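You operate a simulated robot arm through the tools that you are given. There is no shell and no other tool.

You run a simulated robot arm. Do the job below in one go: nothing can be reset, and whatever is moved stays where it is left.

JOB
Wind the red shuttle full in the winder.
Fine: clamp it and shut the guard, then switch on and start; leave it in the winder and the switch on.

Only the result counts: the job must be done as asked and must still hold three seconds after the hand-in. Knocking over, shifting, dropping, spilling or breaking anything else fails it.

ROBOT AND FRAMES
A 6-joint arm with a two-finger parallel gripper, fixed in place. Base frame: the origin is at the foot of the arm, x ahead of it, y to its left, z up. Readings come in m, degrees, newtons and seconds.
With the tool pointing down near the work surface it reaches from about 0.58 to 0.94 m from the base axis. Its first joint turns from -149.0 to 149.0 degrees. Payload 3.43 kg.
The TCP is the grasp point between the finger pads, 0.034 m short of the fingertips. In the tool frame z runs along the fingers and y along their closing line. Largest opening 0.128 m; finger width 0.024, thickness 0.012; the body of the gripper, 0.048 by 0.13 m, starts 0.096 m behind the TCP.
Orientation is that of the tool frame in the base frame, as [roll, pitch, yaw] about the fixed x, y, z axes, in that order (R = Rz(yaw) Ry(pitch) Rx(roll)). With the fingers straight down and closing along the base's y, the tool's x points along the base's -x, its y along +y and its z along -z.

CONTROLS
- The arm moves only by the tool servo_tool. Its argument "commands" is a list of rows, each an object (a shift or turn left out is 0, a gripper value left out holds the last) with "delta_pos": the shift along the tool's x, y, z in m, a list of three; "rot": the turn, a rotation vector about the tool's x, y, z in degrees, a list of three; "grip": the gripper command, from -1 (shut) to 1 (fully open), values between in proportion. In form: [{"delta_pos": [x, y, z], "rot": [wx, wy, wz], "grip": grip}, ...]. A call has 1 to 20 rows; each row is the pose to reach, as a shift and turn from the pose commanded when the call began, along the tool's axes at that moment. Each row takes 0.2 s and may step no farther than 0.05 m and 8.6 degrees from the row before; otherwise, or with a gripper value out of range, the whole call is refused. Where a pose cannot be reached the arm comes as near as it can. A force on the tool above 90 N (or 10 N above the force at the start of the call, whichever is more), or a blocked arm, ends the call early, and 0.2 s more pass. The fingers move at their own pace (about 0.108 m/s each) and stop on an object; they squeeze with about 23 N. The grip force told is the motor's: it shows also when the fingers shut on nothing. Time passes only in rows, and 0.2 s behind the last, so rows that repeat a pose let the fingers close. It gives the time, the measured TCP pose, the force on the tool (base axes), the opening and the grip force at its end, in the units of the frame above (readings bear some noise), with the torque about the TCP (base axes, N m) and any sound that the robot's microphone picked up.
- Cameras (640 x 400 px; columns grow to the right, rows downward): "scene" is fixed at [0.0515, -0.6496, 1.4507]; the picture's right is [0.67, -0.74, 0.00], its down [-0.32, -0.29, -0.90] and it looks along [0.67, 0.61, -0.43] (base axes); focal length 343 px, centre (320, 200). "wrist" rides on the gripper at [0.076, -0.011, -0.16] in the tool frame; the picture's right is [0.15, 0.99, 0.00], its down [-0.88, 0.13, -0.46] and it looks along [-0.45, 0.07, 0.89] (tool axes); focal length 234 px, centre (320, 200). There is no depth. A picture from a camera that has moved, and an enlarged one, comes with that camera's place and axes in the base frame and with its lens.
- camera(camera): a new picture of that camera. It takes no simulated time.
- raise_lower(by): slides the trunk up (or, below 0, down) by that many m; the arm rides with it, the base frame stays. It gives what a move gives, with no picture.
- inspect(camera, box): a new picture of the part [left, top, right, bottom] of that camera's present view, enlarged. It takes no simulated time.
- hand_in(): hands the job in; it is judged then, once.

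Nothing tells you positions but the pictures and the camera data. Unless the task says otherwise, let go and move clear before handing in.

The tools are called after "Request:" as name(argument=value, ...) on one line, values as JSON. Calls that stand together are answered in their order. servo_tool: Moves the arm, as the interface text tells. Its arguments: {"type":"object","properties":{"commands":{"type":"array","items":{"type":"object","properties":{"delta_pos":{"type":"array","items":{"type":"number"}},"rot":{"type":"array","items":{"type":"number"}},"grip":{"type":"number"}}}}},"required":["commands"]} The other tools are called the same way: raise_lower (by) slides the trunk up or down; camera (camera) takes a picture; inspect (camera, box) takes an enlarged picture of a part of a camera's view; hand_in () hands the job in.

At the start:

```text
time_s: 0.0
eef_pos: [0.8204, 0.0666, 1.1649]
tcp_rot: [-179.9, 0.0, 179.9]
ft_force: [0.3, -0.4, -0.1]
ft_torque: [-0.03, 0.0, -0.01]
gripper_width: 0.128
finger_force: 0.0
trunk travel left (down, up): [-0.675, 0.035]
```

scene: 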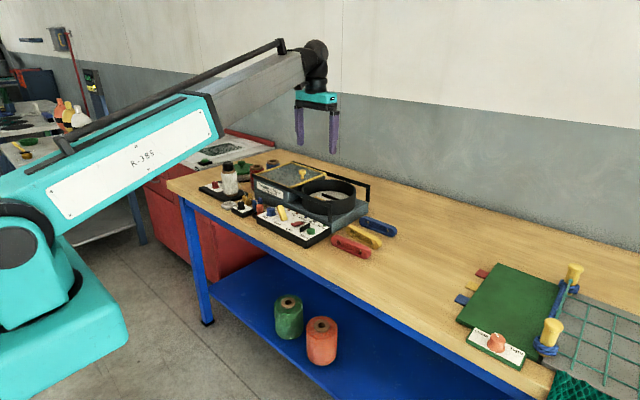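
wrist: 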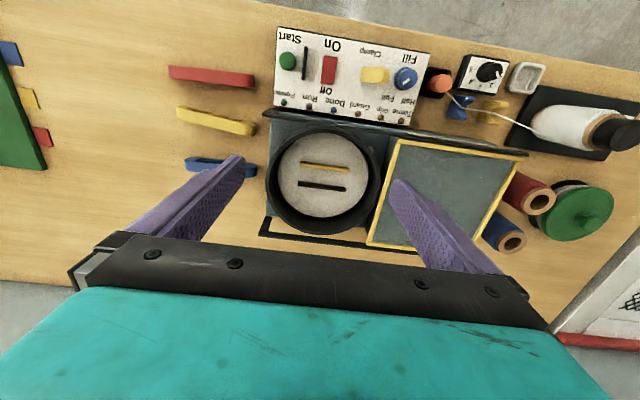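

I see a workbench with a winder (round chamber with two slots, a guard with yellow frame), a control panel, and three shuttles (red, yellow, blue). I'll look closer before moving.

Request:
inspect(camera="scene", box=[190, 140, 410, 270])

Request:
inspect(camera="wrist", box=[250, 20, 450, 140])

Request:
inspect(camera="wrist", box=[240, 90, 540, 270])

Request:
inspect(camera="wrist", box=[420, 40, 640, 260])

Request:
inspect(camera="wrist", box=[150, 50, 280, 190])

```text
2.91 times, centred on (300, 205) of scene
camera zoom: at [0.0515, -0.6496, 1.4507], right [0.67, -0.74, 0.0], down [-0.32, -0.29, -0.9], along [0.67, 0.61, -0.43], focal length 998 px, centre (378, 186)
```

zoom: 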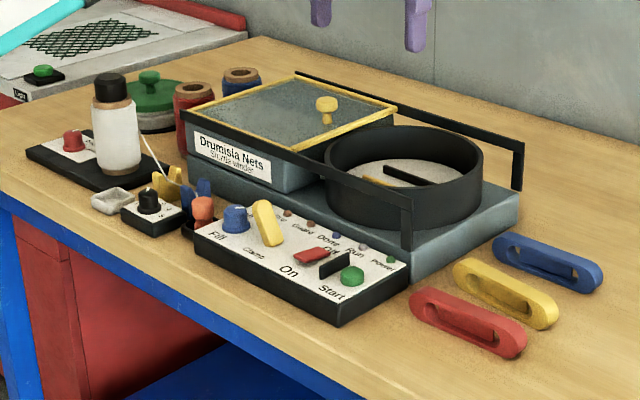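

```text
3.20 times, centred on (350, 80) of wrist
camera zoom: at [0.7436, 0.0564, 1.3238], right [-0.15, 0.99, 0.0], down [0.88, 0.13, 0.46], along [0.45, 0.07, -0.89], focal length 749 px, centre (224, 584)
```

zoom: 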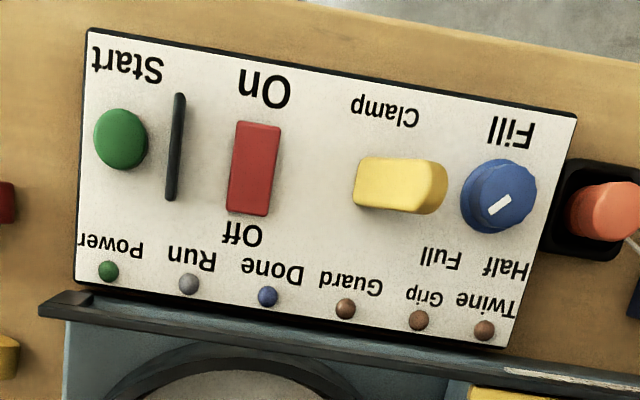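

```text
2.13 times, centred on (390, 180) of wrist
camera zoom: at [0.7436, 0.0564, 1.3238], right [-0.15, 0.99, 0.0], down [0.88, 0.13, 0.46], along [0.45, 0.07, -0.89], focal length 500 px, centre (171, 243)
```

zoom: 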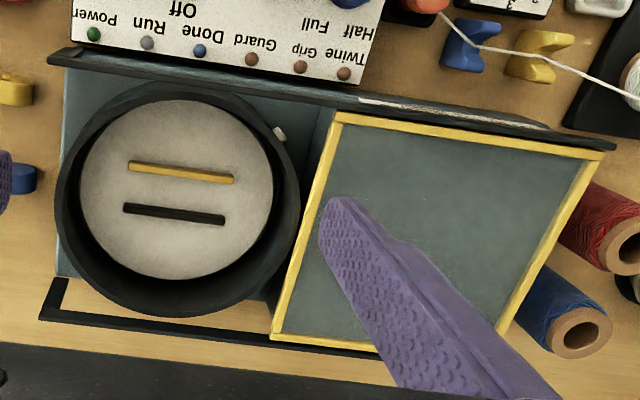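

```text
1.82 times, centred on (530, 150) of wrist
camera zoom: at [0.7436, 0.0564, 1.3238], right [-0.15, 0.99, 0.0], down [0.88, 0.13, 0.46], along [0.45, 0.07, -0.89], focal length 426 px, centre (-62, 291)
```

zoom: 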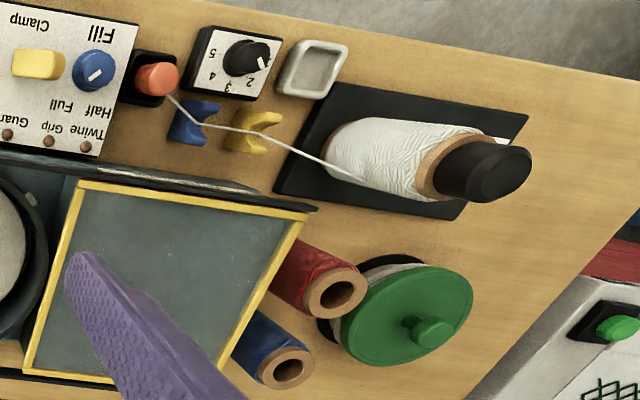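

```text
2.86 times, centred on (215, 120) of wrist
camera zoom: at [0.7436, 0.0564, 1.3238], right [-0.15, 0.99, 0.0], down [0.88, 0.13, 0.46], along [0.45, 0.07, -0.89], focal length 669 px, centre (620, 429)
```

zoom: 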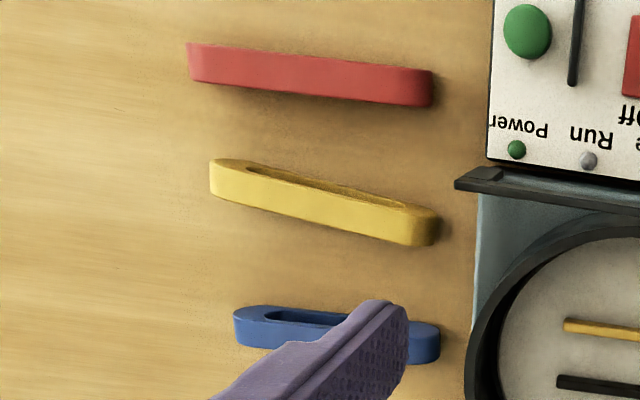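

The panel, guard and shuttles are visible; I'll zoom further on the details to read labels and understand the parts before moving.

Request:
inspect(camera="scene", box=[190, 155, 270, 220])

Request:
inspect(camera="scene", box=[250, 195, 340, 255])

Request:
inspect(camera="scene", box=[250, 155, 380, 230])

Request:
inspect(camera="scene", box=[320, 200, 410, 265])

Request:
inspect(camera="scene", box=[440, 250, 640, 400])

```text
6.15 times, centred on (230, 188) of scene
camera zoom: at [0.0515, -0.6496, 1.4507], right [0.67, -0.74, 0.0], down [-0.32, -0.29, -0.9], along [0.67, 0.61, -0.43], focal length 2111 px, centre (874, 277)
```

zoom: 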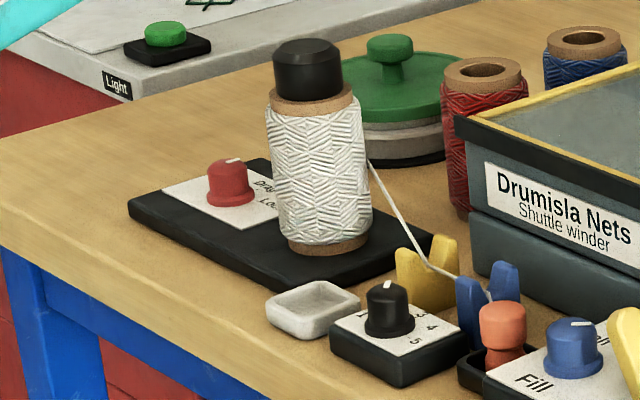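

```text
6.67 times, centred on (295, 225) of scene
camera zoom: at [0.0515, -0.6496, 1.4507], right [0.67, -0.74, 0.0], down [-0.32, -0.29, -0.9], along [0.67, 0.61, -0.43], focal length 2287 px, centre (487, 33)
```

zoom: 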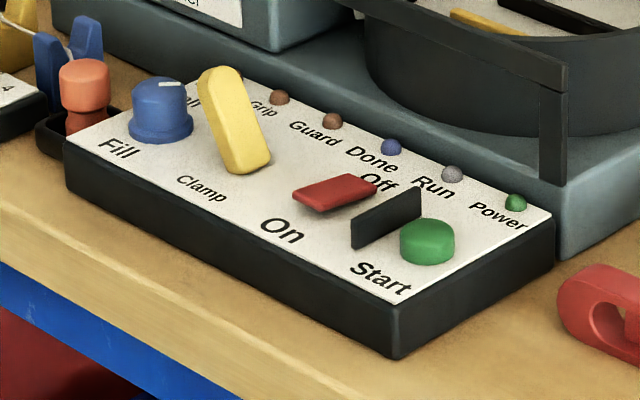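

```text
4.92 times, centred on (315, 192) of scene
camera zoom: at [0.0515, -0.6496, 1.4507], right [0.67, -0.74, 0.0], down [-0.32, -0.29, -0.9], along [0.67, 0.61, -0.43], focal length 1689 px, centre (345, 237)
```

zoom: 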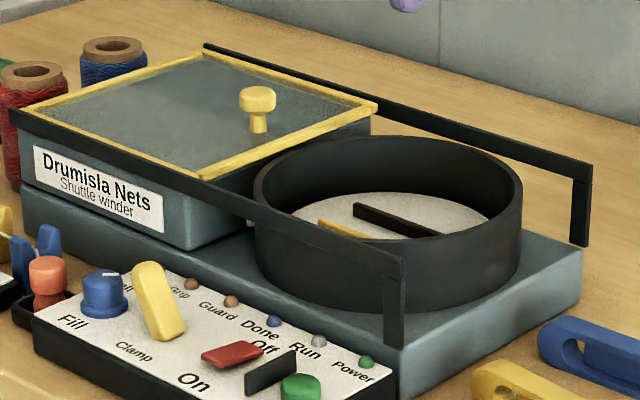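

```text
6.15 times, centred on (365, 232) of scene
camera zoom: at [0.0515, -0.6496, 1.4507], right [0.67, -0.74, 0.0], down [-0.32, -0.29, -0.9], along [0.67, 0.61, -0.43], focal length 2111 px, centre (43, 0)
```

zoom: 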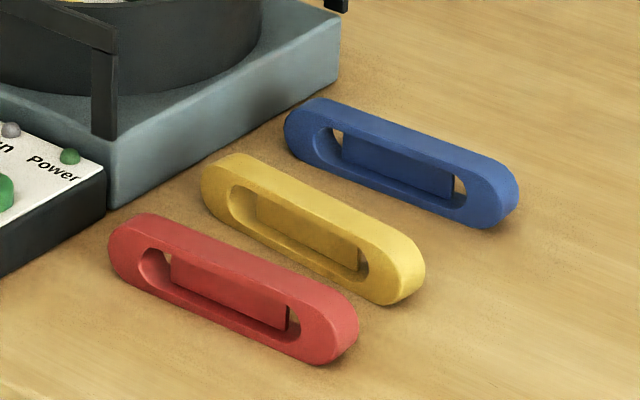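

```text
2.67 times, centred on (540, 325) of scene
camera zoom: at [0.0515, -0.6496, 1.4507], right [0.67, -0.74, 0.0], down [-0.32, -0.29, -0.9], along [0.67, 0.61, -0.43], focal length 915 px, centre (-267, -133)
```

zoom: 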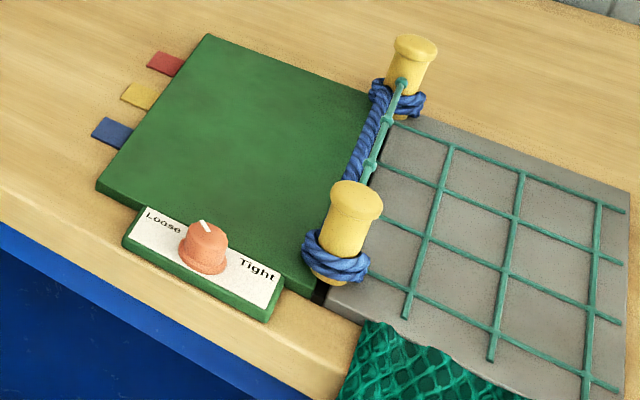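

The shuttles look to stand on edge; the guard is a sliding cover on rails toward -y, and the fill dial looks to point towards Half. I move back toward the base (-x) for a better survey view of the panel and drum.

Request:
servo_tool(commands=[{"delta_pos": [0.04, -0.02, 0]}, {"delta_pos": [0.08, -0.04, 0]}, {"delta_pos": [0.12, -0.06, 0]}, {"delta_pos": [0.16, -0.08, 0]}, {"delta_pos": [0.18, -0.1, 0]}, {"delta_pos": [0.18, -0.1, 0]}])

Request:
camera(camera="wrist")

```text
time_s: 0.6
eef_pos: [0.7658, 0.0381, 1.1644]
tcp_rot: [179.9, 1.1, 179.2]
ft_force: [11.0, -2.8, -17.3]
ft_torque: [0.47, 0.41, 0.24]
gripper_width: 0.1281
finger_force: 0.0
trunk travel left (down, up): [-0.675, 0.035]
stopped in row 2: the force on the tool passed its limit at 110 N (the readings are from after the stop); the commanded pose is now the measured one
```

```text
taken
camera wrist: at [0.6865, 0.0278, 1.3219], right [-0.13, 0.99, 0.0], down [0.87, 0.12, 0.47], along [0.47, 0.06, -0.88], focal length 234 px, centre (320, 200)
```

wrist: 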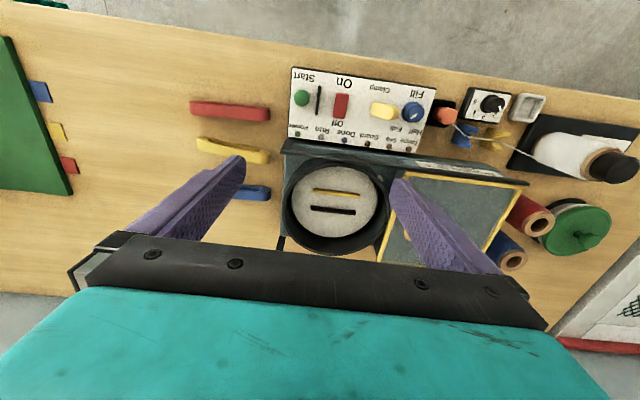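

The call ended on a force spike in free air, likely from the fast start. I'll continue with gentler steps.

Request:
servo_tool(commands=[{"delta_pos": [0.005, -0.005, 0]}, {"delta_pos": [0.015, -0.015, 0]}, {"delta_pos": [0.03, -0.03, 0]}, {"delta_pos": [0.045, -0.045, 0]}, {"delta_pos": [0.06, -0.06, 0]}, {"delta_pos": [0.07, -0.07, 0]}, {"delta_pos": [0.075, -0.075, 0]}, {"delta_pos": [0.075, -0.075, 0]}])

Request:
camera(camera="wrist")

Request:
camera(camera="scene")

```text
time_s: 1.4
eef_pos: [0.7381, 0.0083, 1.1622]
tcp_rot: [179.7, 1.8, 178.8]
ft_force: [11.4, -3.0, -17.3]
ft_torque: [0.51, 0.5, 0.3]
gripper_width: 0.1282
finger_force: 0.0
trunk travel left (down, up): [-0.675, 0.035]
stopped in row 4: the force on the tool passed its limit at 96 N (the readings are from after the stop); the commanded pose is now the measured one
```

```text
taken
camera wrist: at [0.657, -0.0003, 1.3199], right [-0.12, 0.99, 0.0], down [0.87, 0.11, 0.48], along [0.48, 0.06, -0.88], focal length 234 px, centre (320, 200)
```

wrist: 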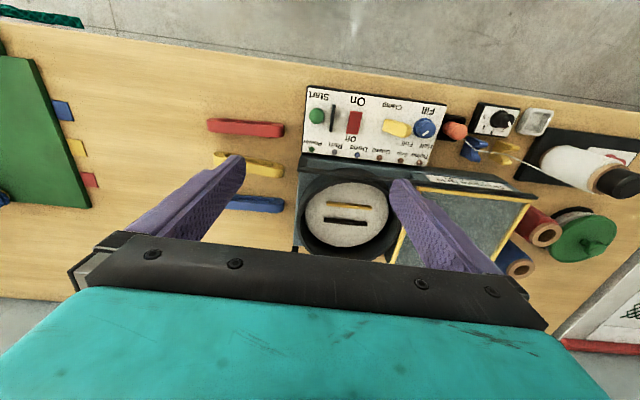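

```text
taken
```

scene: 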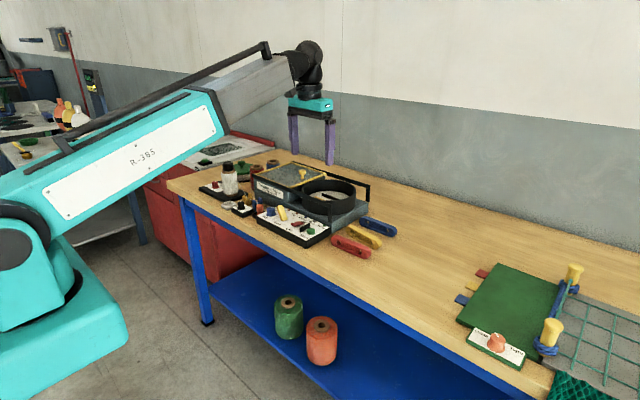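

The pose drifts slightly in pitch and force remains, so I check the resting force before moving again.

Request:
servo_tool(commands=[{"delta_pos": [0, 0, 0]}, {"delta_pos": [0, 0, 0]}])

Request:
servo_tool(commands=[{"delta_pos": [0, 0, 0.005]}, {"delta_pos": [0, 0, 0.015]}, {"delta_pos": [0, 0, 0.03]}, {"delta_pos": [0, 0, 0.04]}, {"delta_pos": [0, 0, 0.045]}, {"delta_pos": [0, 0, 0.045]}])

```text
time_s: 2.0
eef_pos: [0.7384, 0.0095, 1.1626]
tcp_rot: [179.7, 1.6, 178.7]
ft_force: [17.4, -2.2, -28.3]
ft_torque: [0.37, 0.43, 0.16]
gripper_width: 0.128
finger_force: 0.0
trunk travel left (down, up): [-0.675, 0.035]
```

```text
time_s: 3.4
eef_pos: [0.7389, 0.0092, 1.1168]
tcp_rot: [179.7, 1.6, 178.7]
ft_force: [-0.3, -0.1, 0.3]
ft_torque: [-0.01, 0.0, 0.01]
gripper_width: 0.1279
finger_force: 0.0
trunk travel left (down, up): [-0.675, 0.035]
```

Lowering cleared the self-contact. I now move inward and lower with a level tool to survey the panel.

Request:
servo_tool(commands=[{"delta_pos": [0.005, -0.0, 0.01], "rot": [0, 0.5, -0.5]}, {"delta_pos": [0.015, 0, 0.03], "rot": [0, 1.0, -1.0]}, {"delta_pos": [0.025, 0, 0.05], "rot": [0, 1.6, -1.3]}, {"delta_pos": [0.045, 0, 0.06], "rot": [0, 1.6, -1.3]}, {"delta_pos": [0.065, 0, 0.06], "rot": [0, 1.6, -1.3]}, {"delta_pos": [0.075, 0, 0.06], "rot": [0, 1.6, -1.3]}, {"delta_pos": [0.08, 0, 0.06], "rot": [0, 1.6, -1.3]}, {"delta_pos": [0.08, 0, 0.06], "rot": [0, 1.6, -1.3]}])

Request:
camera(camera="wrist")

```text
time_s: 5.2
eef_pos: [0.6589, 0.0114, 1.0552]
tcp_rot: [179.6, 0.0, -180.0]
ft_force: [-0.4, 0.0, 0.1]
ft_torque: [0.0, -0.04, -0.01]
gripper_width: 0.1277
finger_force: 0.0
trunk travel left (down, up): [-0.675, 0.035]
```

```text
taken
camera wrist: at [0.5844, -0.0003, 1.2155], right [-0.15, 0.99, 0.0], down [0.88, 0.13, 0.46], along [0.45, 0.07, -0.89], focal length 234 px, centre (320, 200)
```

wrist: 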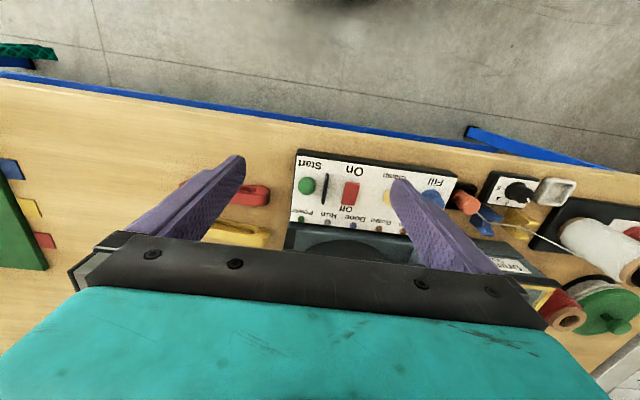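

The panel is in view, with the table edge. I zoom for accurate pixel positions.

Request:
inspect(camera="wrist", box=[280, 140, 480, 260])

Request:
inspect(camera="wrist", box=[440, 160, 640, 300])

Request:
inspect(camera="wrist", box=[170, 160, 290, 260])

```text
3.20 times, centred on (380, 200) of wrist
camera zoom: at [0.5844, -0.0003, 1.2155], right [-0.15, 0.99, 0.0], down [0.88, 0.13, 0.46], along [0.45, 0.07, -0.89], focal length 749 px, centre (128, 200)
```

zoom: 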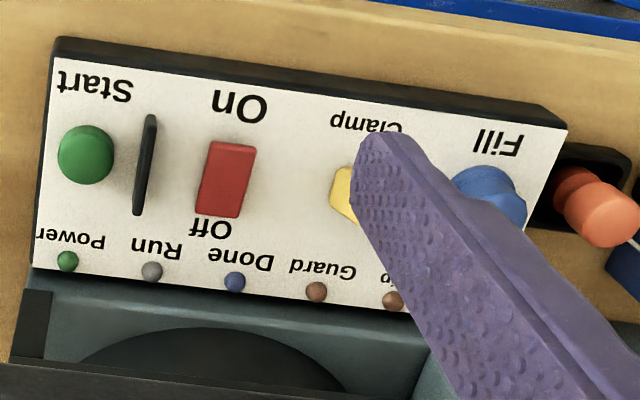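

```text
2.86 times, centred on (540, 230) of wrist
camera zoom: at [0.5844, -0.0003, 1.2155], right [-0.15, 0.99, 0.0], down [0.88, 0.13, 0.46], along [0.45, 0.07, -0.89], focal length 669 px, centre (-309, 114)
```

zoom: 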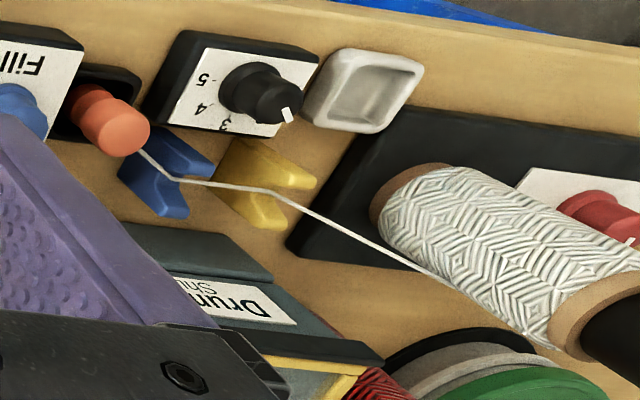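

```text
4.00 times, centred on (230, 210) of wrist
camera zoom: at [0.5844, -0.0003, 1.2155], right [-0.15, 0.99, 0.0], down [0.88, 0.13, 0.46], along [0.45, 0.07, -0.89], focal length 937 px, centre (680, 160)
```

zoom: 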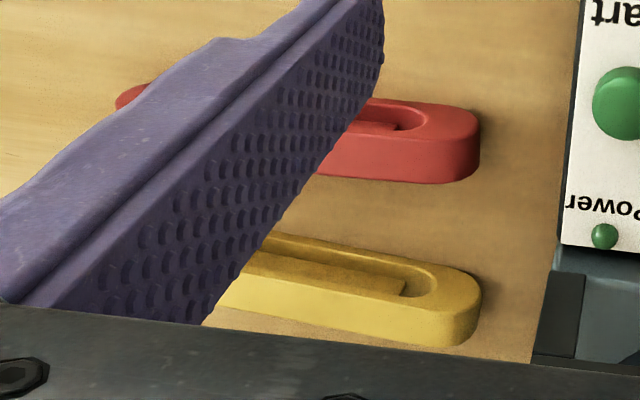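

Positions from triangulation: Start button ≈ (0.725, 0.00, 0.90); red shuttle on edge, centre ≈ (0.766, -0.12), top ≈ 0.883, lying along y. I rotate the tool 90° so that the fingers close along x.

Request:
servo_tool(commands=[{"rot": [0, 0, 4]}, {"rot": [0, 0, 12]}, {"rot": [0, 0, 20]}, {"rot": [0, 0, 28]}, {"rot": [0, 0, 36]}, {"rot": [0, 0, 44]}, {"rot": [0, 0, 52]}, {"rot": [0, 0, 60]}, {"rot": [0, 0, 68]}, {"rot": [0, 0, 76]}, {"rot": [0, 0, 83]}, {"rot": [0, 0, 88]}, {"rot": [0, 0, 90]}, {"rot": [0, 0, 90]}])

Request:
camera(camera="wrist")

```text
time_s: 8.2
eef_pos: [0.6609, 0.0122, 1.0555]
tcp_rot: [180.0, -0.3, 89.9]
ft_force: [0.1, -0.4, -0.2]
ft_torque: [0.02, 0.01, 0.0]
gripper_width: 0.128
finger_force: 0.1
trunk travel left (down, up): [-0.675, 0.035]
```

```text
taken
camera wrist: at [0.6491, 0.0867, 1.2156], right [0.99, 0.15, 0.0], down [0.13, -0.88, 0.45], along [0.07, -0.45, -0.89], focal length 234 px, centre (320, 200)
```

wrist: 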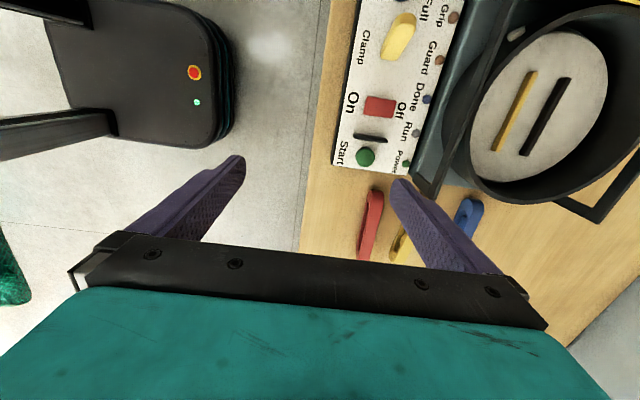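

Rotation done. I move to +y/+x a little for a close view of the dial, clamp lever and drum.

Request:
servo_tool(commands=[{"delta_pos": [0.01, 0.005, 0]}, {"delta_pos": [0.03, 0.015, 0]}, {"delta_pos": [0.06, 0.03, 0]}, {"delta_pos": [0.09, 0.045, 0]}, {"delta_pos": [0.11, 0.055, 0]}, {"delta_pos": [0.12, 0.06, 0]}, {"delta_pos": [0.12, 0.06, 0]}])

Request:
camera(camera="wrist")

Request:
inspect(camera="wrist", box=[300, 0, 460, 110])

Request:
inspect(camera="wrist", box=[420, 40, 620, 220])

```text
time_s: 9.8
eef_pos: [0.7208, 0.1303, 1.0546]
tcp_rot: [180.0, -0.3, 89.9]
ft_force: [1.0, -0.8, 0.3]
ft_torque: [0.02, 0.0, -0.03]
gripper_width: 0.128
finger_force: 0.0
trunk travel left (down, up): [-0.675, 0.035]
```

```text
taken
camera wrist: at [0.7093, 0.2056, 1.2144], right [0.99, 0.15, 0.0], down [0.13, -0.88, 0.45], along [0.07, -0.45, -0.89], focal length 234 px, centre (320, 200)
```

wrist: 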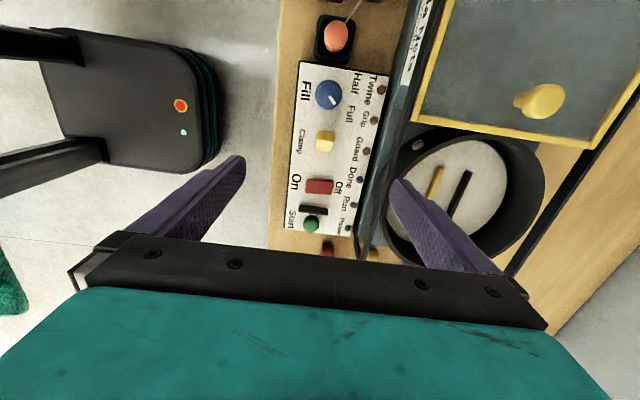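

```text
3.64 times, centred on (380, 55) of wrist
camera zoom: at [0.7093, 0.2056, 1.2144], right [0.99, 0.15, 0.0], down [0.13, -0.88, 0.45], along [0.07, -0.45, -0.89], focal length 852 px, centre (102, 727)
```

zoom: 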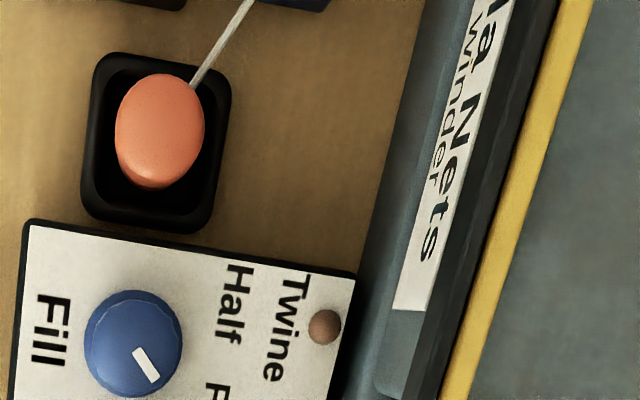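

```text
2.22 times, centred on (520, 130) of wrist
camera zoom: at [0.7093, 0.2056, 1.2144], right [0.99, 0.15, 0.0], down [0.13, -0.88, 0.45], along [0.07, -0.45, -0.89], focal length 520 px, centre (-124, 356)
```

zoom: 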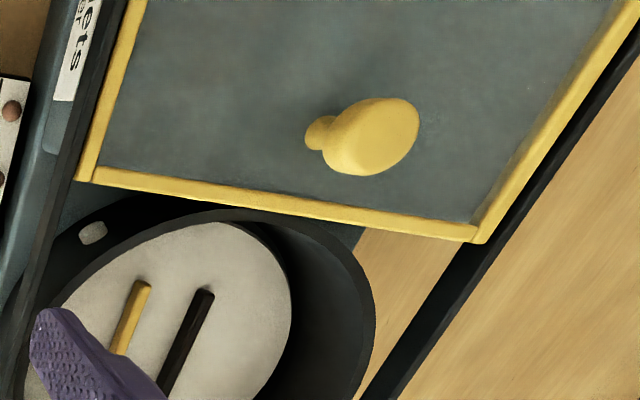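

Zoom on the dial/lever region and the drum interior.

Request:
inspect(camera="wrist", box=[285, 65, 395, 165])

Request:
inspect(camera="wrist", box=[280, 140, 390, 240])

```text
4.00 times, centred on (340, 115) of wrist
camera zoom: at [0.7093, 0.2056, 1.2144], right [0.99, 0.15, 0.0], down [0.13, -0.88, 0.45], along [0.07, -0.45, -0.89], focal length 937 px, centre (240, 540)
```

zoom: 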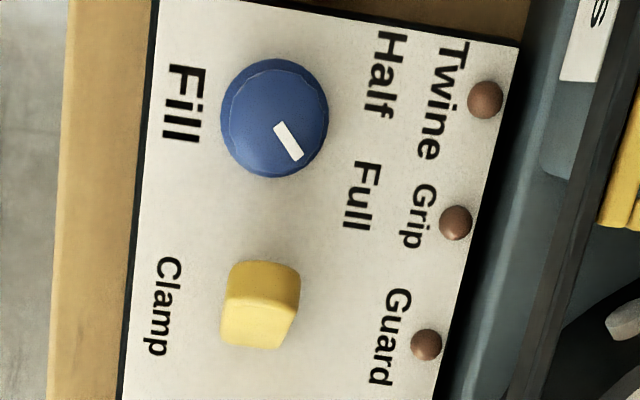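

```text
4.00 times, centred on (335, 190) of wrist
camera zoom: at [0.7093, 0.2056, 1.2144], right [0.99, 0.15, 0.0], down [0.13, -0.88, 0.45], along [0.07, -0.45, -0.89], focal length 937 px, centre (260, 240)
```

zoom: 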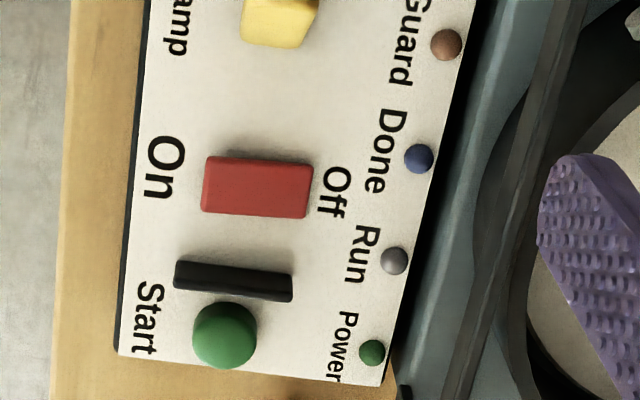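

The dial already points to Full; the clamp lever (≈(0.727, 0.12–0.15)) leans toward +y; the jaws are at x≈0.88 and 0.917, centred y≈0.085. Next I move over the red shuttle for a closer look.

Request:
servo_tool(commands=[{"delta_pos": [-0.01, 0.002, 0]}, {"delta_pos": [-0.03, 0.006, 0]}, {"delta_pos": [-0.06, 0.015, 0]}, {"delta_pos": [-0.09, 0.025, 0]}, {"delta_pos": [-0.12, 0.035, 0]}, {"delta_pos": [-0.15, 0.04, 0]}, {"delta_pos": [-0.18, 0.045, 0]}, {"delta_pos": [-0.21, 0.045, 0]}, {"delta_pos": [-0.23, 0.045, 0]}, {"delta_pos": [-0.24, 0.045, 0]}, {"delta_pos": [-0.24, 0.045, 0]}])

Request:
camera(camera="wrist")

Request:
camera(camera="scene")

```text
time_s: 12.2
eef_pos: [0.7653, -0.1108, 1.0536]
tcp_rot: [-180.0, -0.2, 90.0]
ft_force: [0.5, 0.0, 0.3]
ft_torque: [0.01, 0.0, 0.0]
gripper_width: 0.1281
finger_force: 0.1
trunk travel left (down, up): [-0.675, 0.035]
```

```text
taken
camera wrist: at [0.7535, -0.0347, 1.2139], right [0.99, 0.15, 0.0], down [0.13, -0.88, 0.45], along [0.07, -0.45, -0.89], focal length 234 px, centre (320, 200)
```

wrist: 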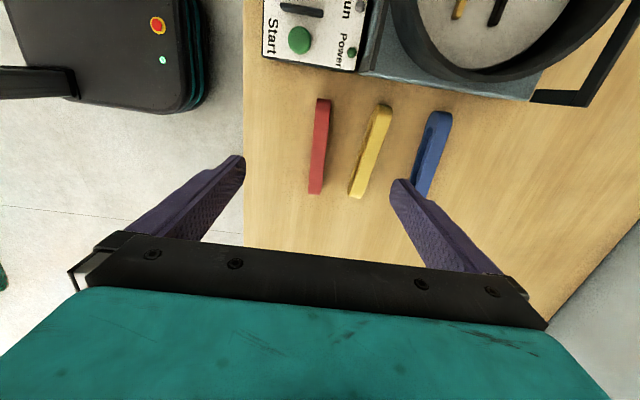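

```text
taken
```

scene: 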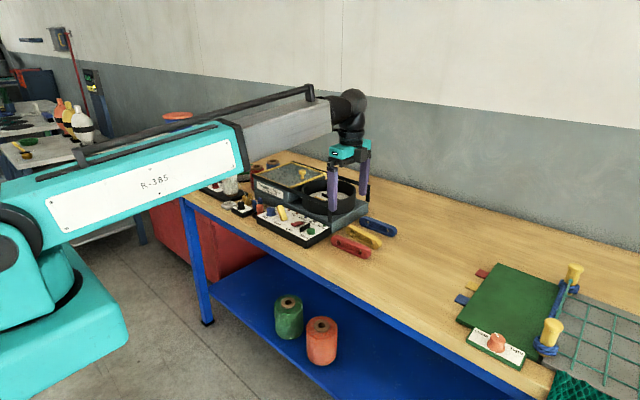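

Request:
inspect(camera="wrist", box=[270, 80, 470, 220])

```text
2.86 times, centred on (370, 150) of wrist
camera zoom: at [0.7535, -0.0347, 1.2139], right [0.99, 0.15, 0.0], down [0.13, -0.88, 0.45], along [0.07, -0.45, -0.89], focal length 669 px, centre (177, 343)
```

zoom: 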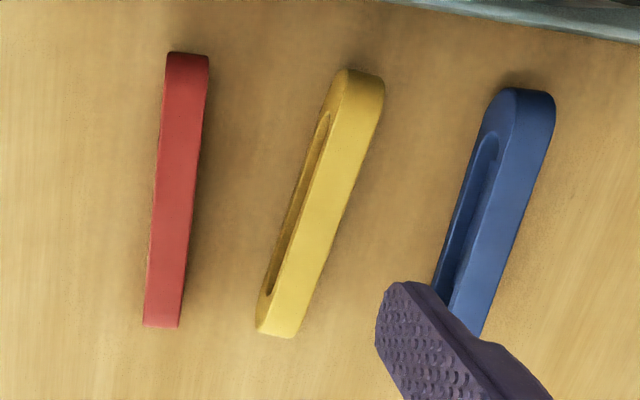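

The red shuttle (2 cm thick) is centred ≈ (0.766, -0.129), turned ~2.7°, and the yellow one is ~44 mm of clear gap away. I narrow the fingers to 5 cm and descend partway.

Request:
servo_tool(commands=[{"delta_pos": [-0.004, 0.0, 0.01], "rot": [0, 0, -1], "grip": -0.22}, {"delta_pos": [-0.012, 0.001, 0.03], "rot": [0, 0, -2]}, {"delta_pos": [-0.018, 0.001, 0.06], "rot": [0, 0, -2.7]}, {"delta_pos": [-0.018, 0.001, 0.085], "rot": [0, 0, -2.7]}, {"delta_pos": [-0.018, 0.001, 0.095], "rot": [0, 0, -2.7]}, {"delta_pos": [-0.018, 0.001, 0.095], "rot": [0, 0, -2.7]}])

Request:
camera(camera="wrist")

Request:
inspect(camera="scene", box=[280, 150, 420, 270])

```text
time_s: 13.6
eef_pos: [0.7655, -0.1272, 0.9606]
tcp_rot: [-180.0, -0.4, 92.7]
ft_force: [-0.7, 0.2, -0.2]
ft_torque: [0.0, 0.01, 0.0]
gripper_width: 0.0498
finger_force: 0.2
trunk travel left (down, up): [-0.675, 0.035]
```

```text
taken
camera wrist: at [0.7512, -0.0518, 1.1203], right [0.98, 0.19, 0.0], down [0.17, -0.88, 0.45], along [0.09, -0.44, -0.89], focal length 234 px, centre (320, 200)
```

wrist: 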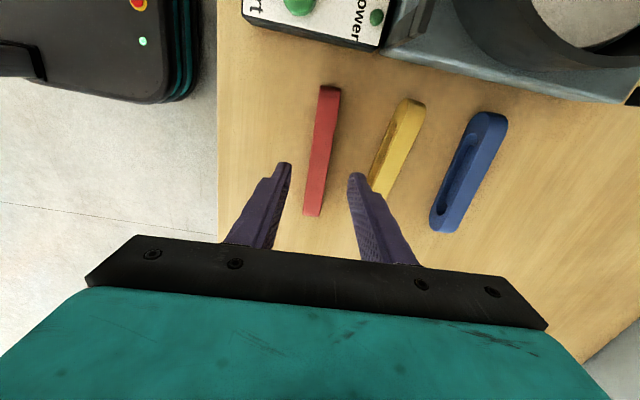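

```text
3.33 times, centred on (350, 210) of scene
camera zoom: at [0.0515, -0.6496, 1.4507], right [0.67, -0.74, 0.0], down [-0.32, -0.29, -0.9], along [0.67, 0.61, -0.43], focal length 1144 px, centre (220, 167)
```

zoom: 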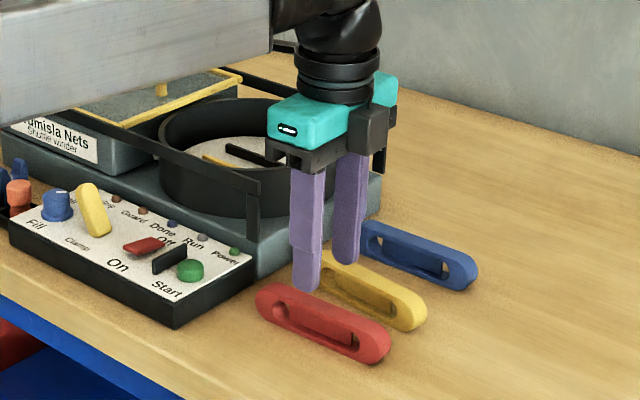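

Alignment looks good. I descend until the tips are just above the shuttle and check centring.

Request:
servo_tool(commands=[{"delta_pos": [-0.002, 0, 0.01]}, {"delta_pos": [-0.002, 0, 0.022]}, {"delta_pos": [-0.002, 0, 0.03]}, {"delta_pos": [-0.002, 0, 0.03]}])

Request:
inspect(camera="wrist", box=[220, 50, 460, 250])

Request:
inspect(camera="scene", box=[310, 190, 410, 265])

```text
time_s: 14.6
eef_pos: [0.764, -0.1291, 0.9306]
tcp_rot: [179.9, -0.2, 92.7]
ft_force: [-0.7, -0.2, 0.9]
ft_torque: [-0.02, 0.0, -0.02]
gripper_width: 0.0498
finger_force: 0.1
trunk travel left (down, up): [-0.675, 0.035]
```

```text
2.00 times, centred on (340, 150) of wrist
camera zoom: at [0.7502, -0.0537, 1.0903], right [0.98, 0.19, 0.0], down [0.17, -0.88, 0.45], along [0.09, -0.44, -0.89], focal length 468 px, centre (280, 300)
```

zoom: 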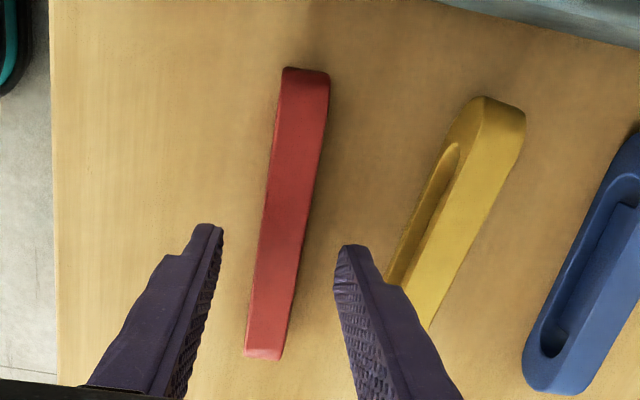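

```text
5.33 times, centred on (360, 228) of scene
camera zoom: at [0.0515, -0.6496, 1.4507], right [0.67, -0.74, 0.0], down [-0.32, -0.29, -0.9], along [0.67, 0.61, -0.43], focal length 1830 px, centre (107, 53)
```

zoom: 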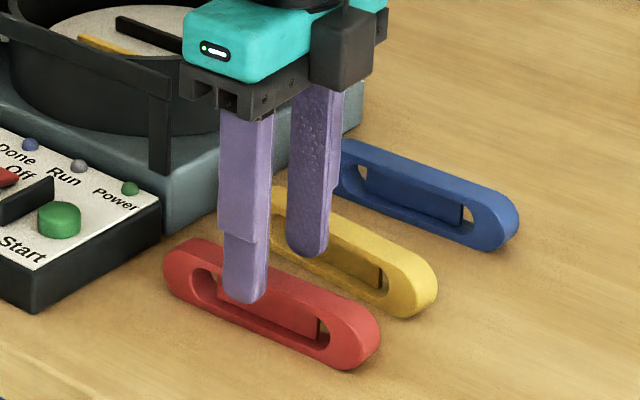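

Centred within 2 mm. Descend to grasp height and close.

Request:
servo_tool(commands=[{"delta_pos": [0, 0.002, 0.008]}, {"delta_pos": [0, 0.002, 0.02]}, {"delta_pos": [0, 0.002, 0.03]}, {"delta_pos": [0, 0.002, 0.033]}, {"delta_pos": [0, 0.002, 0.033]}])

Request:
inspect(camera="scene", box=[310, 190, 410, 265])

Request:
inspect(camera="wrist", box=[220, 50, 460, 250])

```text
time_s: 15.8
eef_pos: [0.7679, -0.1288, 0.8973]
tcp_rot: [-179.9, -0.2, 92.8]
ft_force: [-0.5, -0.6, -0.1]
ft_torque: [-0.02, 0.01, 0.01]
gripper_width: 0.0499
finger_force: 0.0
trunk travel left (down, up): [-0.675, 0.035]
```

```text
5.33 times, centred on (360, 228) of scene
camera zoom: at [0.0515, -0.6496, 1.4507], right [0.67, -0.74, 0.0], down [-0.32, -0.29, -0.9], along [0.67, 0.61, -0.43], focal length 1830 px, centre (107, 53)
```

zoom: 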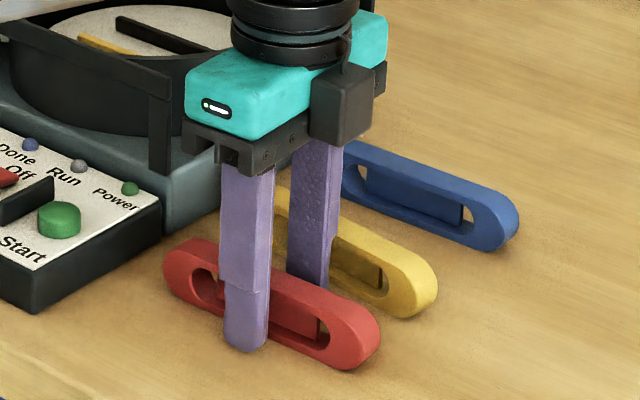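

```text
2.00 times, centred on (340, 150) of wrist
camera zoom: at [0.7535, -0.0532, 1.0566], right [0.98, 0.19, 0.0], down [0.17, -0.88, 0.45], along [0.09, -0.44, -0.89], focal length 468 px, centre (280, 300)
```

zoom: 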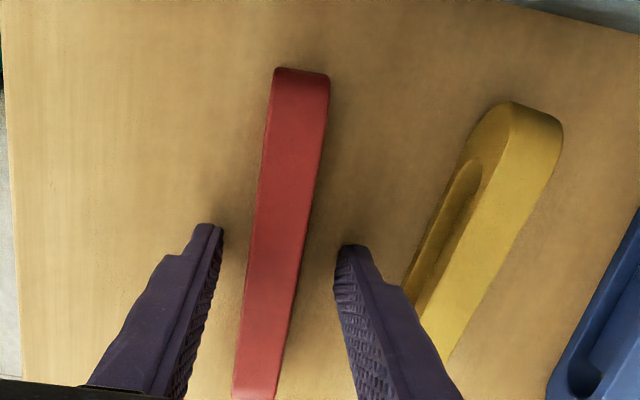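

The fingers straddle the shuttle. I raise ~6 mm so the tips stay above the low drum jaws later, then close.

Request:
servo_tool(commands=[{"delta_pos": [0, -0.001, -0.006], "grip": -0.22}, {"delta_pos": [0, -0.001, -0.006], "grip": -1}, {"delta_pos": [0, -0.001, -0.006], "grip": -1}, {"delta_pos": [0, -0.001, -0.006], "grip": -1}, {"delta_pos": [0, -0.001, -0.006], "grip": -1}])

Request:
inspect(camera="scene", box=[310, 190, 410, 265])

Request:
inspect(camera="wrist", box=[220, 50, 460, 250])

```text
time_s: 17.0
eef_pos: [0.7658, -0.1293, 0.9021]
tcp_rot: [-180.0, -0.4, 92.8]
ft_force: [1.4, -0.6, 4.4]
ft_torque: [0.01, -0.01, 0.03]
gripper_width: 0.0191
finger_force: 22.9
trunk travel left (down, up): [-0.675, 0.035]
```

```text
5.33 times, centred on (360, 228) of scene
camera zoom: at [0.0515, -0.6496, 1.4507], right [0.67, -0.74, 0.0], down [-0.32, -0.29, -0.9], along [0.67, 0.61, -0.43], focal length 1830 px, centre (107, 53)
```

zoom: 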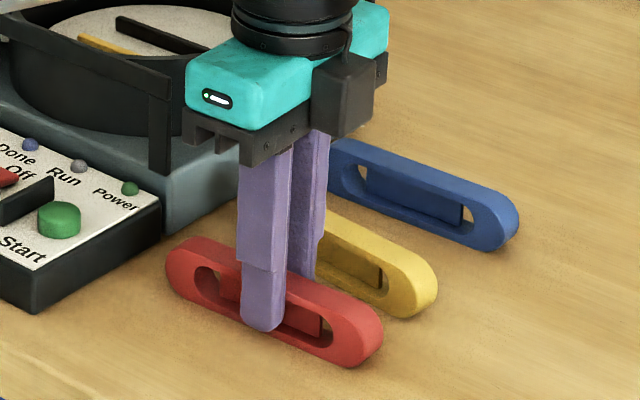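

```text
2.00 times, centred on (340, 150) of wrist
camera zoom: at [0.7527, -0.054, 1.0628], right [0.98, 0.19, 0.0], down [0.17, -0.88, 0.45], along [0.09, -0.44, -0.89], focal length 468 px, centre (280, 300)
```

zoom: 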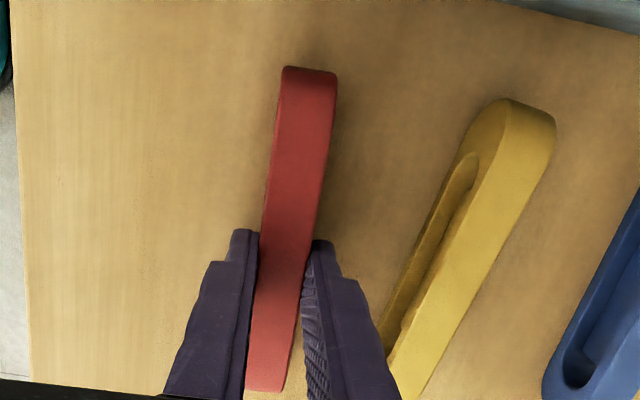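

Grasped (opening 19 mm). Lift straight up to z≈1.06.

Request:
servo_tool(commands=[{"delta_pos": [0, 0, -0.005]}, {"delta_pos": [0, 0, -0.02]}, {"delta_pos": [0, 0, -0.045]}, {"delta_pos": [0, 0, -0.075]}, {"delta_pos": [0, 0, -0.105]}, {"delta_pos": [0, 0, -0.135]}, {"delta_pos": [0, 0, -0.155]}, {"delta_pos": [0, 0, -0.163]}, {"delta_pos": [0, 0, -0.165]}, {"delta_pos": [0, 0, -0.165]}])

Request:
camera(camera="wrist")

Request:
camera(camera="scene")

```text
time_s: 19.2
eef_pos: [0.7666, -0.1293, 1.0676]
tcp_rot: [-179.9, -0.3, 92.7]
ft_force: [0.7, -0.3, -0.1]
ft_torque: [-0.02, 0.01, 0.02]
gripper_width: 0.019
finger_force: 22.7
trunk travel left (down, up): [-0.675, 0.035]
```

```text
taken
camera wrist: at [0.7516, -0.0534, 1.2276], right [0.98, 0.19, 0.0], down [0.17, -0.88, 0.45], along [0.09, -0.44, -0.89], focal length 234 px, centre (320, 200)
```

wrist: 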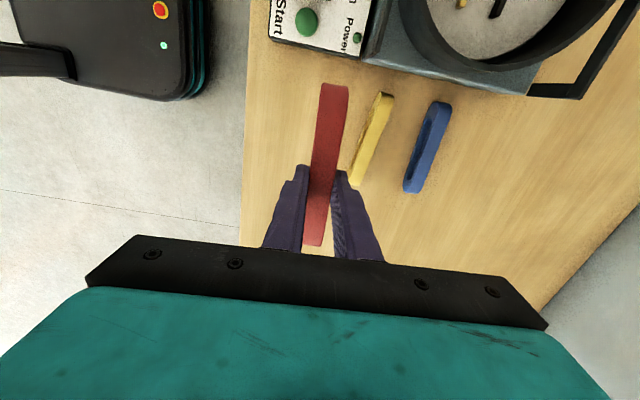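

```text
taken
```

scene: 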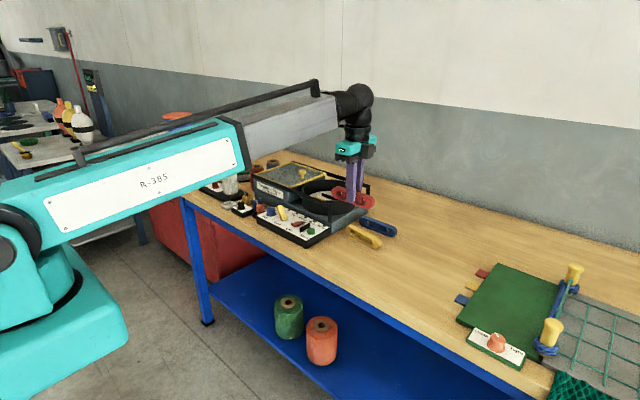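

The shuttle is held level. I carry it over the drum at this height.

Request:
servo_tool(commands=[{"delta_pos": [0.006, 0.004, 0]}, {"delta_pos": [0.02, 0.014, 0]}, {"delta_pos": [0.04, 0.0275, 0]}, {"delta_pos": [0.065, 0.0445, 0]}, {"delta_pos": [0.09, 0.0615, 0]}, {"delta_pos": [0.115, 0.079, 0]}, {"delta_pos": [0.14, 0.096, 0]}, {"delta_pos": [0.165, 0.113, 0]}, {"delta_pos": [0.185, 0.127, 0]}, {"delta_pos": [0.2, 0.137, 0]}, {"delta_pos": [0.2056, 0.1408, 0]}, {"delta_pos": [0.2056, 0.1408, 0]}])

Request:
camera(camera="wrist")

Request:
inspect(camera="scene", box=[250, 120, 400, 240])

```text
time_s: 21.8
eef_pos: [0.8985, 0.0836, 1.0698]
tcp_rot: [180.0, -0.4, 92.7]
ft_force: [0.0, 0.2, -0.4]
ft_torque: [0.0, 0.0, 0.0]
gripper_width: 0.019
finger_force: 23.0
trunk travel left (down, up): [-0.675, 0.035]
```

```text
taken
camera wrist: at [0.8841, 0.158, 1.2302], right [0.98, 0.19, 0.0], down [0.17, -0.88, 0.45], along [0.09, -0.44, -0.89], focal length 234 px, centre (320, 200)
```

wrist: 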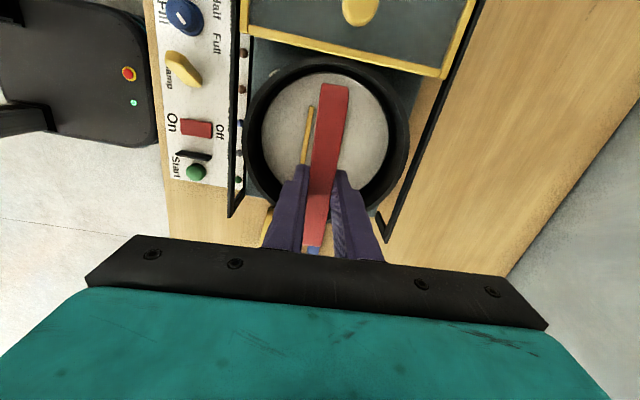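

```text
3.33 times, centred on (325, 180) of scene
camera zoom: at [0.0515, -0.6496, 1.4507], right [0.67, -0.74, 0.0], down [-0.32, -0.29, -0.9], along [0.67, 0.61, -0.43], focal length 1144 px, centre (303, 267)
```

zoom: 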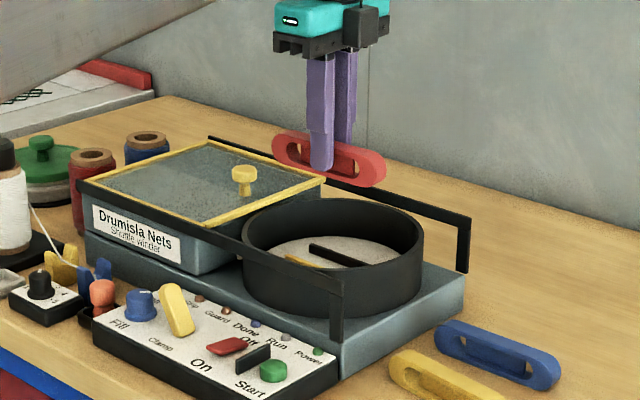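

Zoom on the drum beneath the held shuttle to align with the jaws.

Request:
inspect(camera="wrist", box=[230, 50, 430, 260])

Request:
inspect(camera="scene", box=[290, 170, 380, 230])

```text
1.90 times, centred on (330, 155) of wrist
camera zoom: at [0.8841, 0.158, 1.2302], right [0.98, 0.19, 0.0], down [0.17, -0.88, 0.45], along [0.09, -0.44, -0.89], focal length 446 px, centre (301, 286)
```

zoom: 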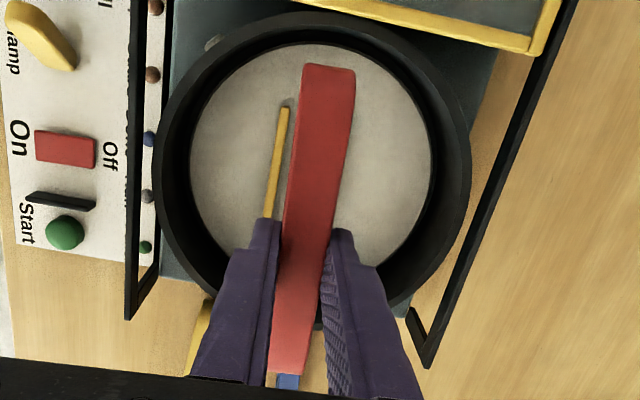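

```text
6.67 times, centred on (335, 200) of scene
camera zoom: at [0.0515, -0.6496, 1.4507], right [0.67, -0.74, 0.0], down [-0.32, -0.29, -0.9], along [0.67, 0.61, -0.43], focal length 2287 px, centre (220, 200)
```

zoom: 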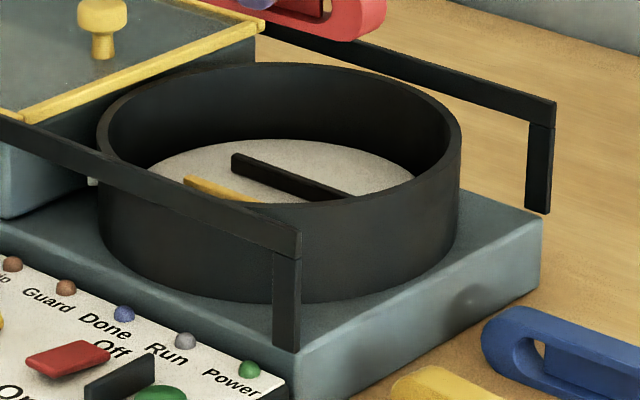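

Aligned within a few mm: gap centre ≈ (0.899, 0.085), jaw gap ~30 mm. I trim the yaw slightly and lower to just above the expected contact.

Request:
servo_tool(commands=[{"delta_pos": [0, 0.0005, 0.005], "rot": [0, 0, 0.5]}, {"delta_pos": [0, 0.0005, 0.02], "rot": [0, 0, 1.2]}, {"delta_pos": [0, 0.0005, 0.04], "rot": [0, 0, 1.4]}, {"delta_pos": [0, 0.0005, 0.055], "rot": [0, 0, 1.4]}, {"delta_pos": [0, 0.0005, 0.06], "rot": [0, 0, 1.4]}, {"delta_pos": [0, 0.0005, 0.06], "rot": [0, 0, 1.4]}])

Request:
inspect(camera="wrist", box=[230, 30, 430, 260])

Request:
inspect(camera="scene", box=[290, 140, 390, 230])

```text
time_s: 23.2
eef_pos: [0.8986, 0.0839, 1.0104]
tcp_rot: [-180.0, -0.4, 91.3]
ft_force: [0.5, -0.5, -0.6]
ft_torque: [0.0, 0.01, 0.0]
gripper_width: 0.0188
finger_force: 22.9
trunk travel left (down, up): [-0.675, 0.035]
```

```text
1.74 times, centred on (330, 145) of wrist
camera zoom: at [0.885, 0.1596, 1.1698], right [0.99, 0.17, 0.0], down [0.15, -0.88, 0.45], along [0.08, -0.44, -0.89], focal length 407 px, centre (303, 296)
```

zoom: 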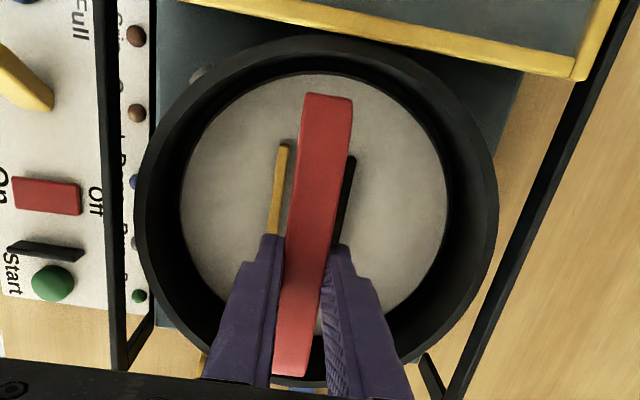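

```text
4.44 times, centred on (340, 185) of scene
camera zoom: at [0.0515, -0.6496, 1.4507], right [0.67, -0.74, 0.0], down [-0.32, -0.29, -0.9], along [0.67, 0.61, -0.43], focal length 1525 px, centre (231, 267)
```

zoom: 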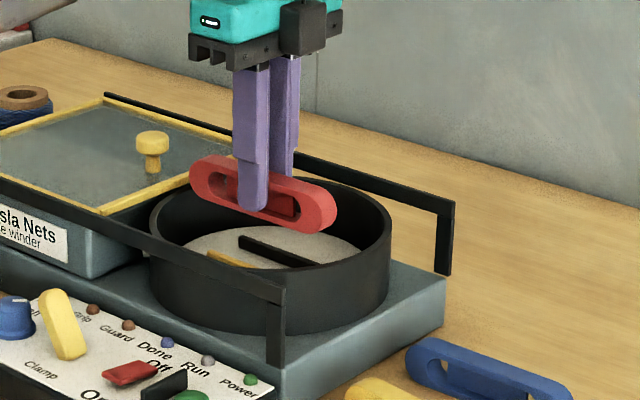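

Both jaws visible either side; centre x≈0.8987. I trim yaw by 1° and lower another 30 mm.

Request:
servo_tool(commands=[{"delta_pos": [0, 0, 0.004], "rot": [0, 0, 0.5]}, {"delta_pos": [0, 0, 0.012], "rot": [0, 0, 1]}, {"delta_pos": [0, 0, 0.02], "rot": [0, 0, 1]}, {"delta_pos": [0, 0, 0.027], "rot": [0, 0, 1]}, {"delta_pos": [0, 0, 0.03], "rot": [0, 0, 1]}, {"delta_pos": [0, 0, 0.03], "rot": [0, 0, 1]}])

Request:
inspect(camera="wrist", box=[230, 30, 430, 260])

Request:
inspect(camera="scene", box=[290, 140, 390, 230])

```text
time_s: 24.6
eef_pos: [0.8973, 0.0822, 0.9795]
tcp_rot: [180.0, -0.3, 90.3]
ft_force: [-0.1, 0.0, -1.4]
ft_torque: [-0.02, -0.01, 0.01]
gripper_width: 0.0191
finger_force: 22.6
trunk travel left (down, up): [-0.675, 0.035]
```

```text
1.74 times, centred on (330, 145) of wrist
camera zoom: at [0.8866, 0.1582, 1.14], right [0.99, 0.15, 0.0], down [0.13, -0.88, 0.45], along [0.07, -0.45, -0.89], focal length 407 px, centre (303, 296)
```

zoom: 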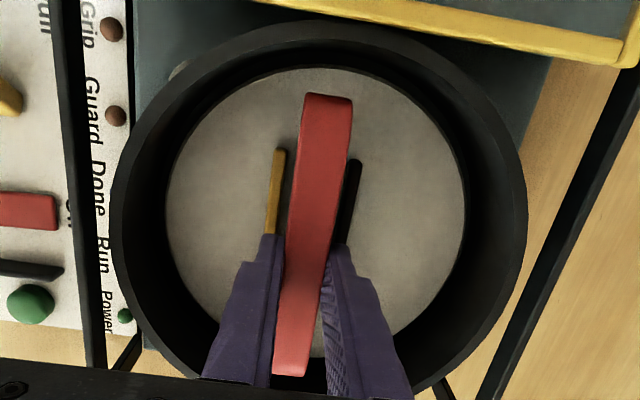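

```text
4.44 times, centred on (340, 185) of scene
camera zoom: at [0.0515, -0.6496, 1.4507], right [0.67, -0.74, 0.0], down [-0.32, -0.29, -0.9], along [0.67, 0.61, -0.43], focal length 1525 px, centre (231, 267)
```

zoom: 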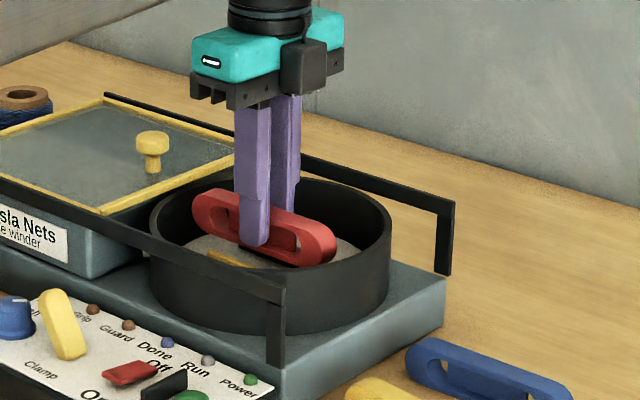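

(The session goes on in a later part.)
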